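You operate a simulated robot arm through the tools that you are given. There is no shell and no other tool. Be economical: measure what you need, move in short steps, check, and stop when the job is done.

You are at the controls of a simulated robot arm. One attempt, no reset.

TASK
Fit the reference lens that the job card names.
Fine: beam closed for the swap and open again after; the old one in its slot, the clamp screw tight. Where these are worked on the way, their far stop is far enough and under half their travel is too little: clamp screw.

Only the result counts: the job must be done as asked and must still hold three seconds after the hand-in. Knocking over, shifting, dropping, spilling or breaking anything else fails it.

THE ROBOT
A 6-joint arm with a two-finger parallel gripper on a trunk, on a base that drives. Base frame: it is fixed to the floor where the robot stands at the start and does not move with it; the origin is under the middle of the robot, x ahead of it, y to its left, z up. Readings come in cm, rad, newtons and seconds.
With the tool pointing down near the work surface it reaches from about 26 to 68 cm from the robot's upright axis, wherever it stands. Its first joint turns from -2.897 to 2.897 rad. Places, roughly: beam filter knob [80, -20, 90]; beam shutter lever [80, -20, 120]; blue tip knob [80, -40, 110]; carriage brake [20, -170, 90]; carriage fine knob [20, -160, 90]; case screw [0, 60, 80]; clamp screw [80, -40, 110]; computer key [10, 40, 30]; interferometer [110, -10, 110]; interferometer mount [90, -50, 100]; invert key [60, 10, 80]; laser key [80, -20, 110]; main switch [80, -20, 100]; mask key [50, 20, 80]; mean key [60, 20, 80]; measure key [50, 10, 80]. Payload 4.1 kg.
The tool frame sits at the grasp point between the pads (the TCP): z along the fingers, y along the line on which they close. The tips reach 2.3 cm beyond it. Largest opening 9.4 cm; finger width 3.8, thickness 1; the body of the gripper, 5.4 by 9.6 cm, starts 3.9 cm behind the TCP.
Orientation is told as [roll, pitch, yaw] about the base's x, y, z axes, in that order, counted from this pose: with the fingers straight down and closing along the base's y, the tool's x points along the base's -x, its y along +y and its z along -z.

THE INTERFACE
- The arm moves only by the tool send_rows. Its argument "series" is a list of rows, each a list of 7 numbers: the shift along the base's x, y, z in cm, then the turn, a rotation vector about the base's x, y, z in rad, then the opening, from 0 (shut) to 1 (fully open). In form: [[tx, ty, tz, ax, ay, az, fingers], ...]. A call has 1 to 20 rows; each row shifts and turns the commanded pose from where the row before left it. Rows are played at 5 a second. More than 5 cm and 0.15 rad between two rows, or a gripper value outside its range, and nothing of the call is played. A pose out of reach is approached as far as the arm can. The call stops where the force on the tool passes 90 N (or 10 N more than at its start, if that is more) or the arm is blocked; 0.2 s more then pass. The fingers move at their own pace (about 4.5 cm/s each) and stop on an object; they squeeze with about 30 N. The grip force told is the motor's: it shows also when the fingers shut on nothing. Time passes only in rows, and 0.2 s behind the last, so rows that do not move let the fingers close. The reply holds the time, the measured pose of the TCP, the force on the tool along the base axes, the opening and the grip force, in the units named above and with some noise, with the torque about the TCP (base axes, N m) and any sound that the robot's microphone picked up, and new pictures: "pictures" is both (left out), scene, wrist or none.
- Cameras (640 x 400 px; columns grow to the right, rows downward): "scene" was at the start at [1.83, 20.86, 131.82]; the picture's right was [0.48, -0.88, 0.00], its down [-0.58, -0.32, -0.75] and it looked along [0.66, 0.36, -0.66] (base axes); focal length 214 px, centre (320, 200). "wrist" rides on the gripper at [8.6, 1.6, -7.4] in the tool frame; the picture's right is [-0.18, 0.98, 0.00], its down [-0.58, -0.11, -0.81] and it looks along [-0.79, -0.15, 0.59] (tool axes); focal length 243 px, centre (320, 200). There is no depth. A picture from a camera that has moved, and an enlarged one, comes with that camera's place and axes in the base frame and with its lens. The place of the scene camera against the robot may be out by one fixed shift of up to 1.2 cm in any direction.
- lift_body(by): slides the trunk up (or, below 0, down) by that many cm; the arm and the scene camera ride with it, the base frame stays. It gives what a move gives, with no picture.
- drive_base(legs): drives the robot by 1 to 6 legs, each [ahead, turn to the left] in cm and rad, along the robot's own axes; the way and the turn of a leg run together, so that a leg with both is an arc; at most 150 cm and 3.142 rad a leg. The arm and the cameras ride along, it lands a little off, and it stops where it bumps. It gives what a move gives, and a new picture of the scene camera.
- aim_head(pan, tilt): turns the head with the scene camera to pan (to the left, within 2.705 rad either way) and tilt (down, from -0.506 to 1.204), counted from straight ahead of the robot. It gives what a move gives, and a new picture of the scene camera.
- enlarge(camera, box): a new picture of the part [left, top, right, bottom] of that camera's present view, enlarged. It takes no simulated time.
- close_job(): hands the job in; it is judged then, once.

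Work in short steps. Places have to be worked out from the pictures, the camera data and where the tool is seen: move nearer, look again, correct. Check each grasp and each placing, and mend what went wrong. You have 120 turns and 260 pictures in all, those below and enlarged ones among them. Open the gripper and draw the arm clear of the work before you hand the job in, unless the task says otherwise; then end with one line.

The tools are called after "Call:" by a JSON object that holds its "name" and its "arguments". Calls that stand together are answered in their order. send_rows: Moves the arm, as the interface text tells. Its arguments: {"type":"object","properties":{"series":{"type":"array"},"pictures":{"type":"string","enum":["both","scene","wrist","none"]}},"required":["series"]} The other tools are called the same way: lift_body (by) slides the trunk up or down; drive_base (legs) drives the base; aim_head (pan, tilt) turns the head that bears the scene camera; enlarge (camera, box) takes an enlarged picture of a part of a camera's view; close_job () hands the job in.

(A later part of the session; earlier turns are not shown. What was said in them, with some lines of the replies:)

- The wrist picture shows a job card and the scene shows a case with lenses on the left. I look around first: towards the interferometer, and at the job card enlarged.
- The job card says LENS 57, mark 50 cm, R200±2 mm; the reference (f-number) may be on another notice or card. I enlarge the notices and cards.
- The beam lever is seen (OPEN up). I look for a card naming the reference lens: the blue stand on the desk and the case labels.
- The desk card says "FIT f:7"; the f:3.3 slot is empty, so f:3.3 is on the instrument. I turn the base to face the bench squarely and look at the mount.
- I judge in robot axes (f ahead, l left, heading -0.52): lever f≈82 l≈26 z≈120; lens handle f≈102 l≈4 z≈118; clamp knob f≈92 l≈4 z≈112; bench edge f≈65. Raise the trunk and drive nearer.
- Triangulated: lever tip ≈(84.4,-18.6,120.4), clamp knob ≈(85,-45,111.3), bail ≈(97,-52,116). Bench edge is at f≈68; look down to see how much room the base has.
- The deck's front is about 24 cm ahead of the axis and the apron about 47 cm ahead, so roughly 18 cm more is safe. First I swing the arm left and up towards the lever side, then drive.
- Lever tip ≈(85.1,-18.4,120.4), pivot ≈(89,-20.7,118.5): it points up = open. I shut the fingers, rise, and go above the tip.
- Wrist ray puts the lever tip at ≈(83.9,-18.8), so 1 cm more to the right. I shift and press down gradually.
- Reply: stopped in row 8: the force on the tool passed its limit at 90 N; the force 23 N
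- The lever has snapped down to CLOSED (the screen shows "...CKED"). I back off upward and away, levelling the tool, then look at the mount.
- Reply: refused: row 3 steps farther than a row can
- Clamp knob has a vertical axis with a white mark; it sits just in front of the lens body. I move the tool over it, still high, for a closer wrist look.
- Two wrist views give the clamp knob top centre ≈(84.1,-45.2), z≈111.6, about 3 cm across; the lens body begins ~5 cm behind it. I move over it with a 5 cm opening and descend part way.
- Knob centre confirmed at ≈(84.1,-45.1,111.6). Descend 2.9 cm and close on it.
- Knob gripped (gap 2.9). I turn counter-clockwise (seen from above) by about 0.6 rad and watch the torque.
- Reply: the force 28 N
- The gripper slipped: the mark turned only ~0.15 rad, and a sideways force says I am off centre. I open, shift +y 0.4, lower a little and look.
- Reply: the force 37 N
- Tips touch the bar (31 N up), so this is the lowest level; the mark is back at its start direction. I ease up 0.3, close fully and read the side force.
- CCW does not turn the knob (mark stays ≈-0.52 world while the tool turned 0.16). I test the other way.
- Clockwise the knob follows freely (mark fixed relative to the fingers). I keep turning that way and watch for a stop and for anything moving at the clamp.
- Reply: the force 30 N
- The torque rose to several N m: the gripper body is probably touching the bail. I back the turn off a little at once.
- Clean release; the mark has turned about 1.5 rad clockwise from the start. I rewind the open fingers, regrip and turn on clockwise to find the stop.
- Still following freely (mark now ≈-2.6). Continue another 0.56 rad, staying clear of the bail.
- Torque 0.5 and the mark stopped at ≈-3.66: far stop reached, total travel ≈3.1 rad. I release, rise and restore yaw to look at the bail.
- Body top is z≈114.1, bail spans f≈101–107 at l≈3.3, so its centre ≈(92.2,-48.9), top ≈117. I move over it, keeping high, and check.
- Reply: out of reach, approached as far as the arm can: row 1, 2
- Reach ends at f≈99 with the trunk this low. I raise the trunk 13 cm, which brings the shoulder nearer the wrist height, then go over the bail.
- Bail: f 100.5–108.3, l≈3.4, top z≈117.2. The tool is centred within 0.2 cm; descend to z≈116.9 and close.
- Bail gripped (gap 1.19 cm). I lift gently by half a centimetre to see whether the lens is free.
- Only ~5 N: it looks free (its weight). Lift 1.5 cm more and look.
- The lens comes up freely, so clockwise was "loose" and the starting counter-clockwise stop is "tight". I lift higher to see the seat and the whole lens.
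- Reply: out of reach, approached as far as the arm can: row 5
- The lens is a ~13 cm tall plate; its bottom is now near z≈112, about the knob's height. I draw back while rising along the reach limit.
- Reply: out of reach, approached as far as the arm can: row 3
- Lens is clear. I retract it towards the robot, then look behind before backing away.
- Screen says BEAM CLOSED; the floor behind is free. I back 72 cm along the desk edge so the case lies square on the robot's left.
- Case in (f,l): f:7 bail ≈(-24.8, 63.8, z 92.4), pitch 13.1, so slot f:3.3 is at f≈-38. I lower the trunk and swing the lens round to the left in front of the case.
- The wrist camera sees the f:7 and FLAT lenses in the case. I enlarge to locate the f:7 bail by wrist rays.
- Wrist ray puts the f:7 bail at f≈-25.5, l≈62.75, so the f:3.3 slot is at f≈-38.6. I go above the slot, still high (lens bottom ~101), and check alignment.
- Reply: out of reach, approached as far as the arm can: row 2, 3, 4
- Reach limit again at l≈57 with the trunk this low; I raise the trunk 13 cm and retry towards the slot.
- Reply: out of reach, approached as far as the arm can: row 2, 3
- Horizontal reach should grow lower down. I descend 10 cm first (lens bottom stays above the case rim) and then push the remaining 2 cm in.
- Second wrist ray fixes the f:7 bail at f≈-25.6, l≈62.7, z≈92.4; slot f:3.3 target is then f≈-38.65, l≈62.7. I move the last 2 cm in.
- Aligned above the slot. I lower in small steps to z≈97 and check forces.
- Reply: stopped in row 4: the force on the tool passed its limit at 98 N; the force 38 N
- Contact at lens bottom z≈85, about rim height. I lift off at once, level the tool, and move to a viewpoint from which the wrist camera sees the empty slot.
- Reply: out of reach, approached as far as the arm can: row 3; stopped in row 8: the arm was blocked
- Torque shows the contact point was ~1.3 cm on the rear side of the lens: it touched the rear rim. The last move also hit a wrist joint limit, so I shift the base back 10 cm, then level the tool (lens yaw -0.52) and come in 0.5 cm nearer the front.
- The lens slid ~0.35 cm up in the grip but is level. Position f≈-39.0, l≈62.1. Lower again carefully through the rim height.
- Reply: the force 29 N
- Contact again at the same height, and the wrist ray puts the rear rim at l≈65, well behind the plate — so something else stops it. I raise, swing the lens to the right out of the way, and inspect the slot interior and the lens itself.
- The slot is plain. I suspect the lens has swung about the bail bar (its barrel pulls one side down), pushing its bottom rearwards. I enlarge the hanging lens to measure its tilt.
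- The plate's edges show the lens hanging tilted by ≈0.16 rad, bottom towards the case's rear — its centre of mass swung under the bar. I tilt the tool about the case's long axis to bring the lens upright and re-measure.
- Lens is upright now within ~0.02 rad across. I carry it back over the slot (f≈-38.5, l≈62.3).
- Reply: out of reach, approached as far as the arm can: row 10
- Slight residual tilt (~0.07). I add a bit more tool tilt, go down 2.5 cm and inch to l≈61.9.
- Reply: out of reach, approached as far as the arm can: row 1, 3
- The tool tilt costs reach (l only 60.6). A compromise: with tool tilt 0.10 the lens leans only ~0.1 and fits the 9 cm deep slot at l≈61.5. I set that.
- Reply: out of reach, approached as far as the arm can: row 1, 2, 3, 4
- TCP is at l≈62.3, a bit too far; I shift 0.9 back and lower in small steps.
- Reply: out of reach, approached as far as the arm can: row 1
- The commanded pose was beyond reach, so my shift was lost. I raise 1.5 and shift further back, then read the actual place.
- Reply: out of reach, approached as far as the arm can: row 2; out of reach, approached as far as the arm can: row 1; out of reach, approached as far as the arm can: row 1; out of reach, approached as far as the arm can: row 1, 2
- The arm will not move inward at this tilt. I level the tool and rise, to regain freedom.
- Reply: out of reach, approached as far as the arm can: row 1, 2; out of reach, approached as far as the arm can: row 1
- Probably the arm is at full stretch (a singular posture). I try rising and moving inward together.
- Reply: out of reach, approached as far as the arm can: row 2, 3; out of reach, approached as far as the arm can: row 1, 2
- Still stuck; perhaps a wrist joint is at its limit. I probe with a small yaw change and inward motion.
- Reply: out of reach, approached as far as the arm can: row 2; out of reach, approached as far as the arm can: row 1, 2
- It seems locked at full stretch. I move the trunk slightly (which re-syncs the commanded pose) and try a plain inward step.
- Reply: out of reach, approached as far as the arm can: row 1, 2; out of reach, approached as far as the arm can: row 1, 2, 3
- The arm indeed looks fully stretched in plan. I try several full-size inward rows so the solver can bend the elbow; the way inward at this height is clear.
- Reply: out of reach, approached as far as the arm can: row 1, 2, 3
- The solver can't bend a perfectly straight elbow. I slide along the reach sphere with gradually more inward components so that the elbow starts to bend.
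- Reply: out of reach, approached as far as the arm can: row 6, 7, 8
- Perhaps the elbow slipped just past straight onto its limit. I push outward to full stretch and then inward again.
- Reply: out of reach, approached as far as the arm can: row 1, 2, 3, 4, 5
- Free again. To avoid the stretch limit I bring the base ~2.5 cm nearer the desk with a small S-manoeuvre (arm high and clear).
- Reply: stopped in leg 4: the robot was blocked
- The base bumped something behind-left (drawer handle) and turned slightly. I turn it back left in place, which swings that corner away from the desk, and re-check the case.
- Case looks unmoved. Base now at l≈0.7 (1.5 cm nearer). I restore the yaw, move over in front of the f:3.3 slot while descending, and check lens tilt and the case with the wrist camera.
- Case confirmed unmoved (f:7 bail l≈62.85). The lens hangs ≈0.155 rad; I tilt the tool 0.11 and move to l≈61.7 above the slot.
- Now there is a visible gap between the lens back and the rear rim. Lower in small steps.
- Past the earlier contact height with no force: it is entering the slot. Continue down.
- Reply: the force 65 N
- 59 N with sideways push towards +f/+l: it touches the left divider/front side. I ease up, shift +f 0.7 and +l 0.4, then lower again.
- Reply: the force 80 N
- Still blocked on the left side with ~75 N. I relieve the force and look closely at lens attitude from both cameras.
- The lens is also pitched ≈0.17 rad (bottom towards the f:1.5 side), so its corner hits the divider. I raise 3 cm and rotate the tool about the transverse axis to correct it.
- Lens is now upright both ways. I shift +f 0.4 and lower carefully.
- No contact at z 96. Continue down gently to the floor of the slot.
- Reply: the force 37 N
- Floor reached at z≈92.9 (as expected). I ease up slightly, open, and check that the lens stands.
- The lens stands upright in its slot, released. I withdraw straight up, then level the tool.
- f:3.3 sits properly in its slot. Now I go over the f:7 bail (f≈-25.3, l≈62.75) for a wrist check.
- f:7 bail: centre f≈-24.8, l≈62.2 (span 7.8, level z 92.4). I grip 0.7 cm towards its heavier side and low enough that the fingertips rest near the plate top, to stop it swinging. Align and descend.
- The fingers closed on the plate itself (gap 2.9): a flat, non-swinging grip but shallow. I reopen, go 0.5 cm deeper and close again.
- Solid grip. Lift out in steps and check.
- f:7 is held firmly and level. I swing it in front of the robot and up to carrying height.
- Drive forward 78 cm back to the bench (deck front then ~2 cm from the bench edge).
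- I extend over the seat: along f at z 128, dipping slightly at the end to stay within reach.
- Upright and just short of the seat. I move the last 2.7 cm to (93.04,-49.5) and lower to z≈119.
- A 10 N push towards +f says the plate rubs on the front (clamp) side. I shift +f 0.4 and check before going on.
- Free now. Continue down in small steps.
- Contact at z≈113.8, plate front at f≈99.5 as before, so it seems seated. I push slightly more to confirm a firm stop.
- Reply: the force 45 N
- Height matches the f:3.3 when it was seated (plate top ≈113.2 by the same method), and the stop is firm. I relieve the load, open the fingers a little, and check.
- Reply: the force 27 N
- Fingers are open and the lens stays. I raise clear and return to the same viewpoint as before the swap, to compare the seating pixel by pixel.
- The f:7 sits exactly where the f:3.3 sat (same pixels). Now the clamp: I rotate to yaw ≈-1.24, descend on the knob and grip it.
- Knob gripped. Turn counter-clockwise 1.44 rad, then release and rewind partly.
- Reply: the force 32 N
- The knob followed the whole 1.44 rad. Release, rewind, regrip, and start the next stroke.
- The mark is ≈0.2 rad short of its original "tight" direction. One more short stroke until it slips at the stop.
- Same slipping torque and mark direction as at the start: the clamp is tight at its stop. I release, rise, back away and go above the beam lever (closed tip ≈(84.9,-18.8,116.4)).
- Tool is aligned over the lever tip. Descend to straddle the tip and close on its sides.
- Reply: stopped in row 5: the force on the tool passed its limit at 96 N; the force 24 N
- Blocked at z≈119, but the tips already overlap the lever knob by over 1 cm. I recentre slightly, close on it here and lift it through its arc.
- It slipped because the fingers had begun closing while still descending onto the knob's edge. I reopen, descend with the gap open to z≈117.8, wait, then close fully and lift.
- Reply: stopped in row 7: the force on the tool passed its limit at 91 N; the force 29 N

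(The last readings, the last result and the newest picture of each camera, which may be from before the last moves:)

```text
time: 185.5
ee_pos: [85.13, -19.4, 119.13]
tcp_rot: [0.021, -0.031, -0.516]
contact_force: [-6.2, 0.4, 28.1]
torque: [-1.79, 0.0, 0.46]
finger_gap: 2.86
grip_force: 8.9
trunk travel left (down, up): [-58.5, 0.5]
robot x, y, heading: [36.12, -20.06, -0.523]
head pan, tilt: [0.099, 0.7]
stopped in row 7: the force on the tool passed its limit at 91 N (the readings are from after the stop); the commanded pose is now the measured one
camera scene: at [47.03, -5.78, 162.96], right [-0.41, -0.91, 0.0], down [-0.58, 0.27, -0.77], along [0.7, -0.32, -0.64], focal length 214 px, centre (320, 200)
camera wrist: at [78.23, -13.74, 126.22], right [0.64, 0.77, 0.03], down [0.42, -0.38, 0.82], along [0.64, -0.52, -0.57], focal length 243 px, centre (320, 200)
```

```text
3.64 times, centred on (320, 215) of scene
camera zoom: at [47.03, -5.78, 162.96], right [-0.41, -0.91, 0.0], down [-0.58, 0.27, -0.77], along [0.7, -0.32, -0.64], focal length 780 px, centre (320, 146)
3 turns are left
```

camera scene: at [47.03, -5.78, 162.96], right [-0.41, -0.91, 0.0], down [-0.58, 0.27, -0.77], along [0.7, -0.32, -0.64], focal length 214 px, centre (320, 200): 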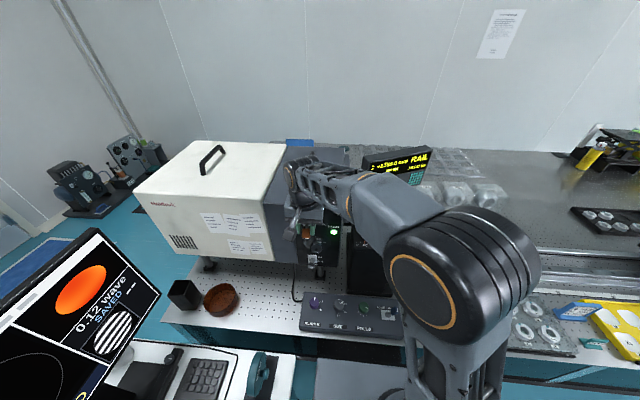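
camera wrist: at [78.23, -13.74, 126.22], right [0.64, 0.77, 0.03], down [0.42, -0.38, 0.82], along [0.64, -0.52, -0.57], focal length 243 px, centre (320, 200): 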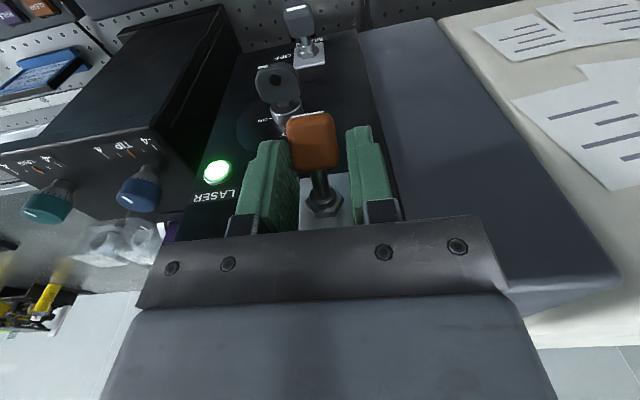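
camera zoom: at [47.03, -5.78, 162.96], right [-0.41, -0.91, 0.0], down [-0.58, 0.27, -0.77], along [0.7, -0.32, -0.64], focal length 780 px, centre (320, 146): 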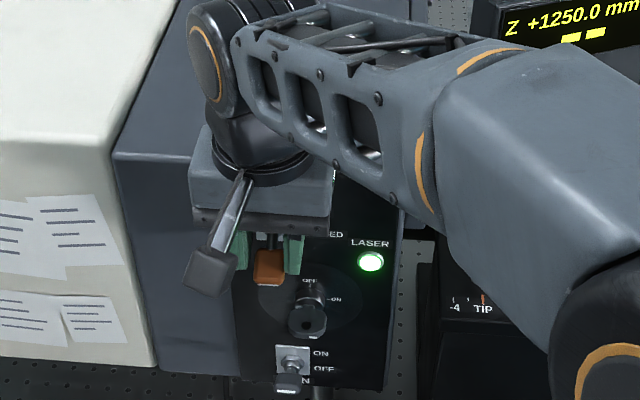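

Friction alone slips and the fingers cannot go lower here. New approach in one go: retreat in front, tilt the closed fingers forward, slip them under the lever knob and lift it, then back away and open.

Call:
{"name": "send_rows", "arguments": {"series": [[0, 0, 3, 0, 0, 0, 0.47], [0, 0, 3.5, 0, 0, 0, 0.2], [-2.52, 1.16, 0, -0.057, -0.1, 0, 0], [-2.4, 1.38, -2.5, -0.057, -0.1, 0, 0], [0, 0, -3, -0.057, -0.1, 0, 0], [0, 0, -3, -0.057, -0.1, 0, 0], [0, 0, -1.9, -0.057, -0.1, 0, 0], [0, 0, 0, -0.057, -0.1, 0, 0], [1.2, -0.69, 0, 0, 0, 0, 0], [1.2, -0.69, 0, 0, 0, 0, 0], [0, 0, 0, 0, 0, 0, 0], [0, 0, 1, 0, 0, 0, 0], [0, 0, 1, 0, 0, 0, 0], [0, 0, 1, 0, 0, 0, 0], [0, 0, 1, 0, 0, 0, 0], [0, 0, 1, 0, 0, 0, 0], [0, 0, 1, 0, 0, 0, 0], [0, 0, 0, 0, 0, 0, 0], [-3.5, 2, 0, 0, 0, 0, 0], [-3.5, 2, 0, 0, 0, 0, 0.5]], "pictures": "both"}}

Call:
{"name": "enlarge", "arguments": {"camera": "scene", "box": [260, 160, 380, 270]}}

Call:
{"name": "enlarge", "arguments": {"camera": "scene", "box": [0, 230, 160, 400]}}

```text
time: 188.9
ee_pos: [82.01, -18.06, 118.39]
tcp_rot: [-0.016, -0.676, -0.501]
contact_force: [-5.5, 5.8, -13.1]
torque: [0.06, -0.01, 0.03]
finger_gap: 0.01
grip_force: 30.3
trunk travel left (down, up): [-58.5, 0.5]
robot x, y, heading: [35.91, -20.06, -0.522]
head pan, tilt: [0.099, 0.7]
heard: click
stopped in row 17: the force on the tool passed its limit at 95 N (the readings are from after the stop); the commanded pose is now the measured one
camera scene: at [47.41, -5.69, 163.11], right [-0.41, -0.91, 0.0], down [-0.59, 0.26, -0.77], along [0.7, -0.32, -0.64], focal length 214 px, centre (320, 200)
camera wrist: at [72.98, -11.23, 118.6], right [0.61, 0.79, 0.1], down [-0.09, -0.06, 0.99], along [0.79, -0.61, 0.04], focal length 243 px, centre (320, 200)
```

scene: 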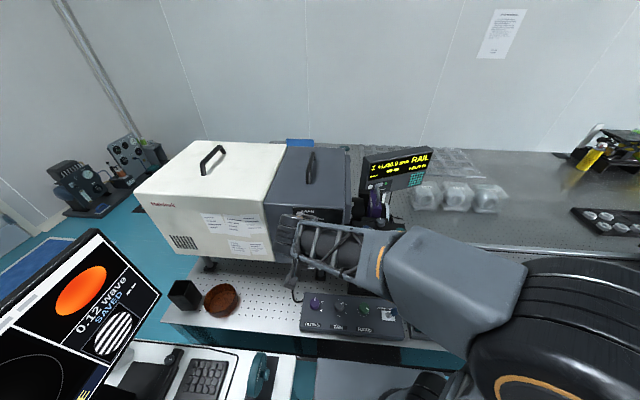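
wrist: 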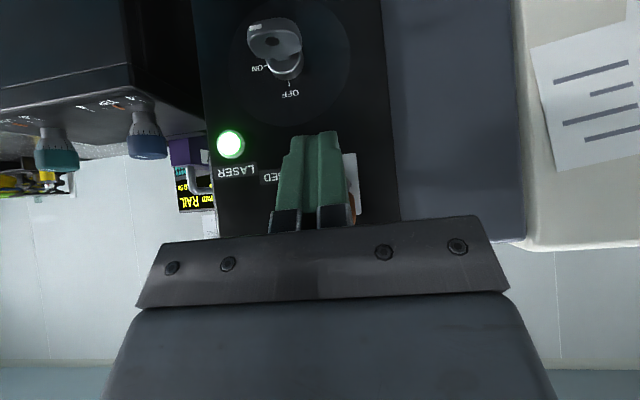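

```text
3.64 times, centred on (320, 215) of scene
camera zoom: at [47.41, -5.69, 163.11], right [-0.41, -0.91, 0.0], down [-0.59, 0.26, -0.77], along [0.7, -0.32, -0.64], focal length 780 px, centre (320, 146)
```

zoom: 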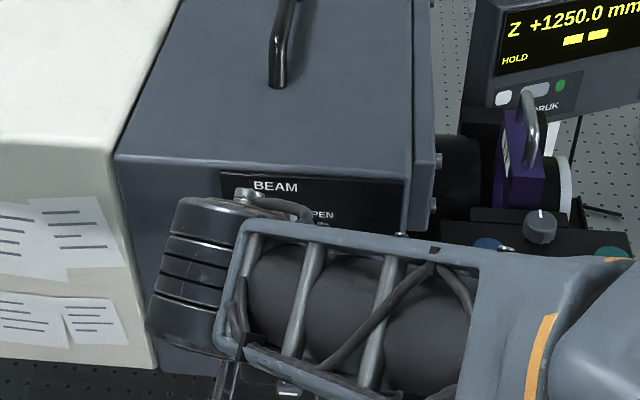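

```text
2.35 times, centred on (80, 315) of scene
camera zoom: at [47.41, -5.69, 163.11], right [-0.41, -0.91, 0.0], down [-0.59, 0.26, -0.77], along [0.7, -0.32, -0.64], focal length 505 px, centre (885, -71)
2 turns are left
```

zoom: 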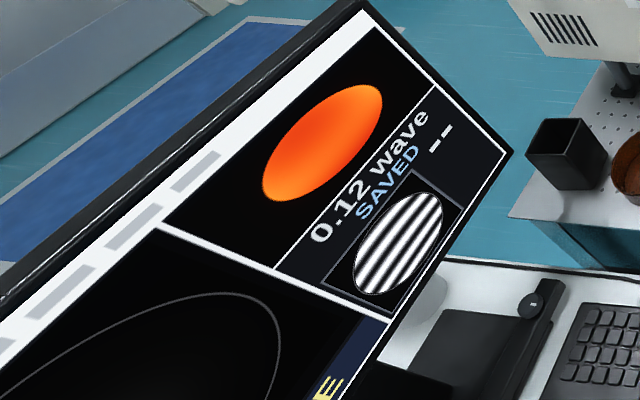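

A click was heard and the knob is now above the fingers: the lever has snapped to OPEN. I draw back below it, away from the panel, un-tilt, open the gripper and take a last look.

Call:
{"name": "send_rows", "arguments": {"series": [[-1.3, 0.75, -0.8, 0, 0, 0, 0], [-3, 1.7, -0.5, 0, 0, 0, 0], [-3, 1.7, 0, 0.05, 0.09, 0, 0], [-3, 1.7, 0, 0.057, 0.1, 0, 0.5], [-1, 0.6, 1, 0.057, 0.1, 0, 0.5], [0, 0, 2, 0.057, 0.1, 0, 0.5], [0, 0, 2, 0.057, 0.1, 0, 0.5], [0, 0, 2, 0.05, 0.09, 0, 0.5], [-0.5, -3, 1, 0, 0, 0, 0.5], [-0.5, -3, 0, 0, 0, 0, 0.5], [0, 0, 0, 0, 0, 0, 0.5]], "pictures": "both"}}

Call:
{"name": "enlarge", "arguments": {"camera": "scene", "box": [260, 160, 380, 270]}}

```text
time: 191.3
ee_pos: [69.91, -17.95, 125.0]
tcp_rot: [-0.005, -0.016, -0.506]
contact_force: [-0.1, 0.6, -0.4]
torque: [0.01, 0.0, 0.01]
finger_gap: 4.69
grip_force: 0.2
trunk travel left (down, up): [-58.5, 0.5]
robot x, y, heading: [36.0, -20.16, -0.522]
head pan, tilt: [0.099, 0.7]
camera scene: at [47.44, -5.8, 163.01], right [-0.41, -0.91, 0.0], down [-0.59, 0.27, -0.76], along [0.7, -0.32, -0.64], focal length 214 px, centre (320, 200)
camera wrist: at [63.15, -12.31, 132.21], right [0.64, 0.77, 0.0], down [0.45, -0.37, 0.82], along [0.63, -0.52, -0.58], focal length 243 px, centre (320, 200)
```

scene: 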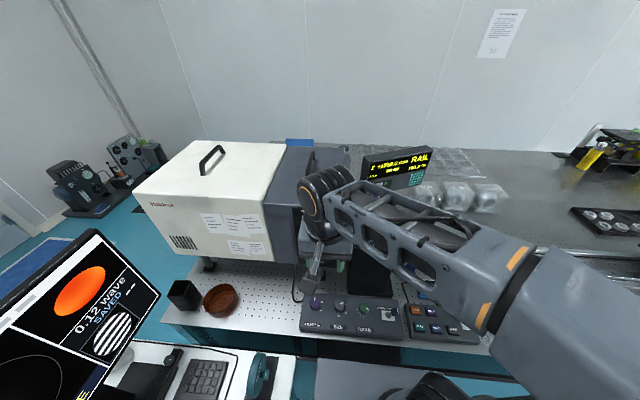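
wrist: 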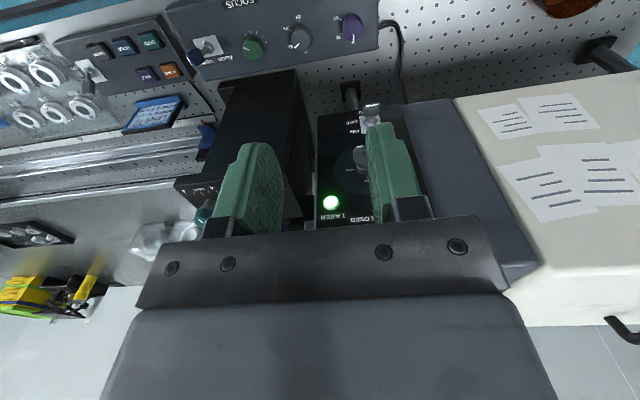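

```text
3.64 times, centred on (320, 215) of scene
camera zoom: at [47.44, -5.8, 163.01], right [-0.41, -0.91, 0.0], down [-0.59, 0.27, -0.76], along [0.7, -0.32, -0.64], focal length 780 px, centre (320, 146)
1 turns are left
```

zoom: 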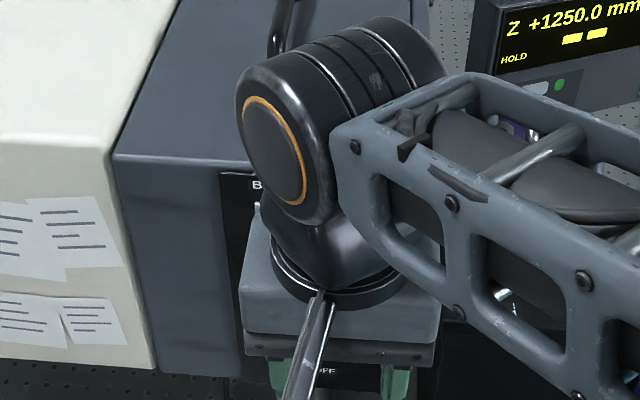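

The arm is clear and the gripper is open. The lens is seated and clamped, the lever clicked when I lifted it, and this is the last turn, so I hand in.

Call:
{"name": "close_job", "arguments": {}}

```text
The job is handed in.
```

I fitted the f:7 reference lens, put the f:3.3 back in its slot, and tightened the clamp screw to its stop. I pushed the beam lever back up and heard it click, but the arm hid it, so I did not see it at OPEN before handing in.
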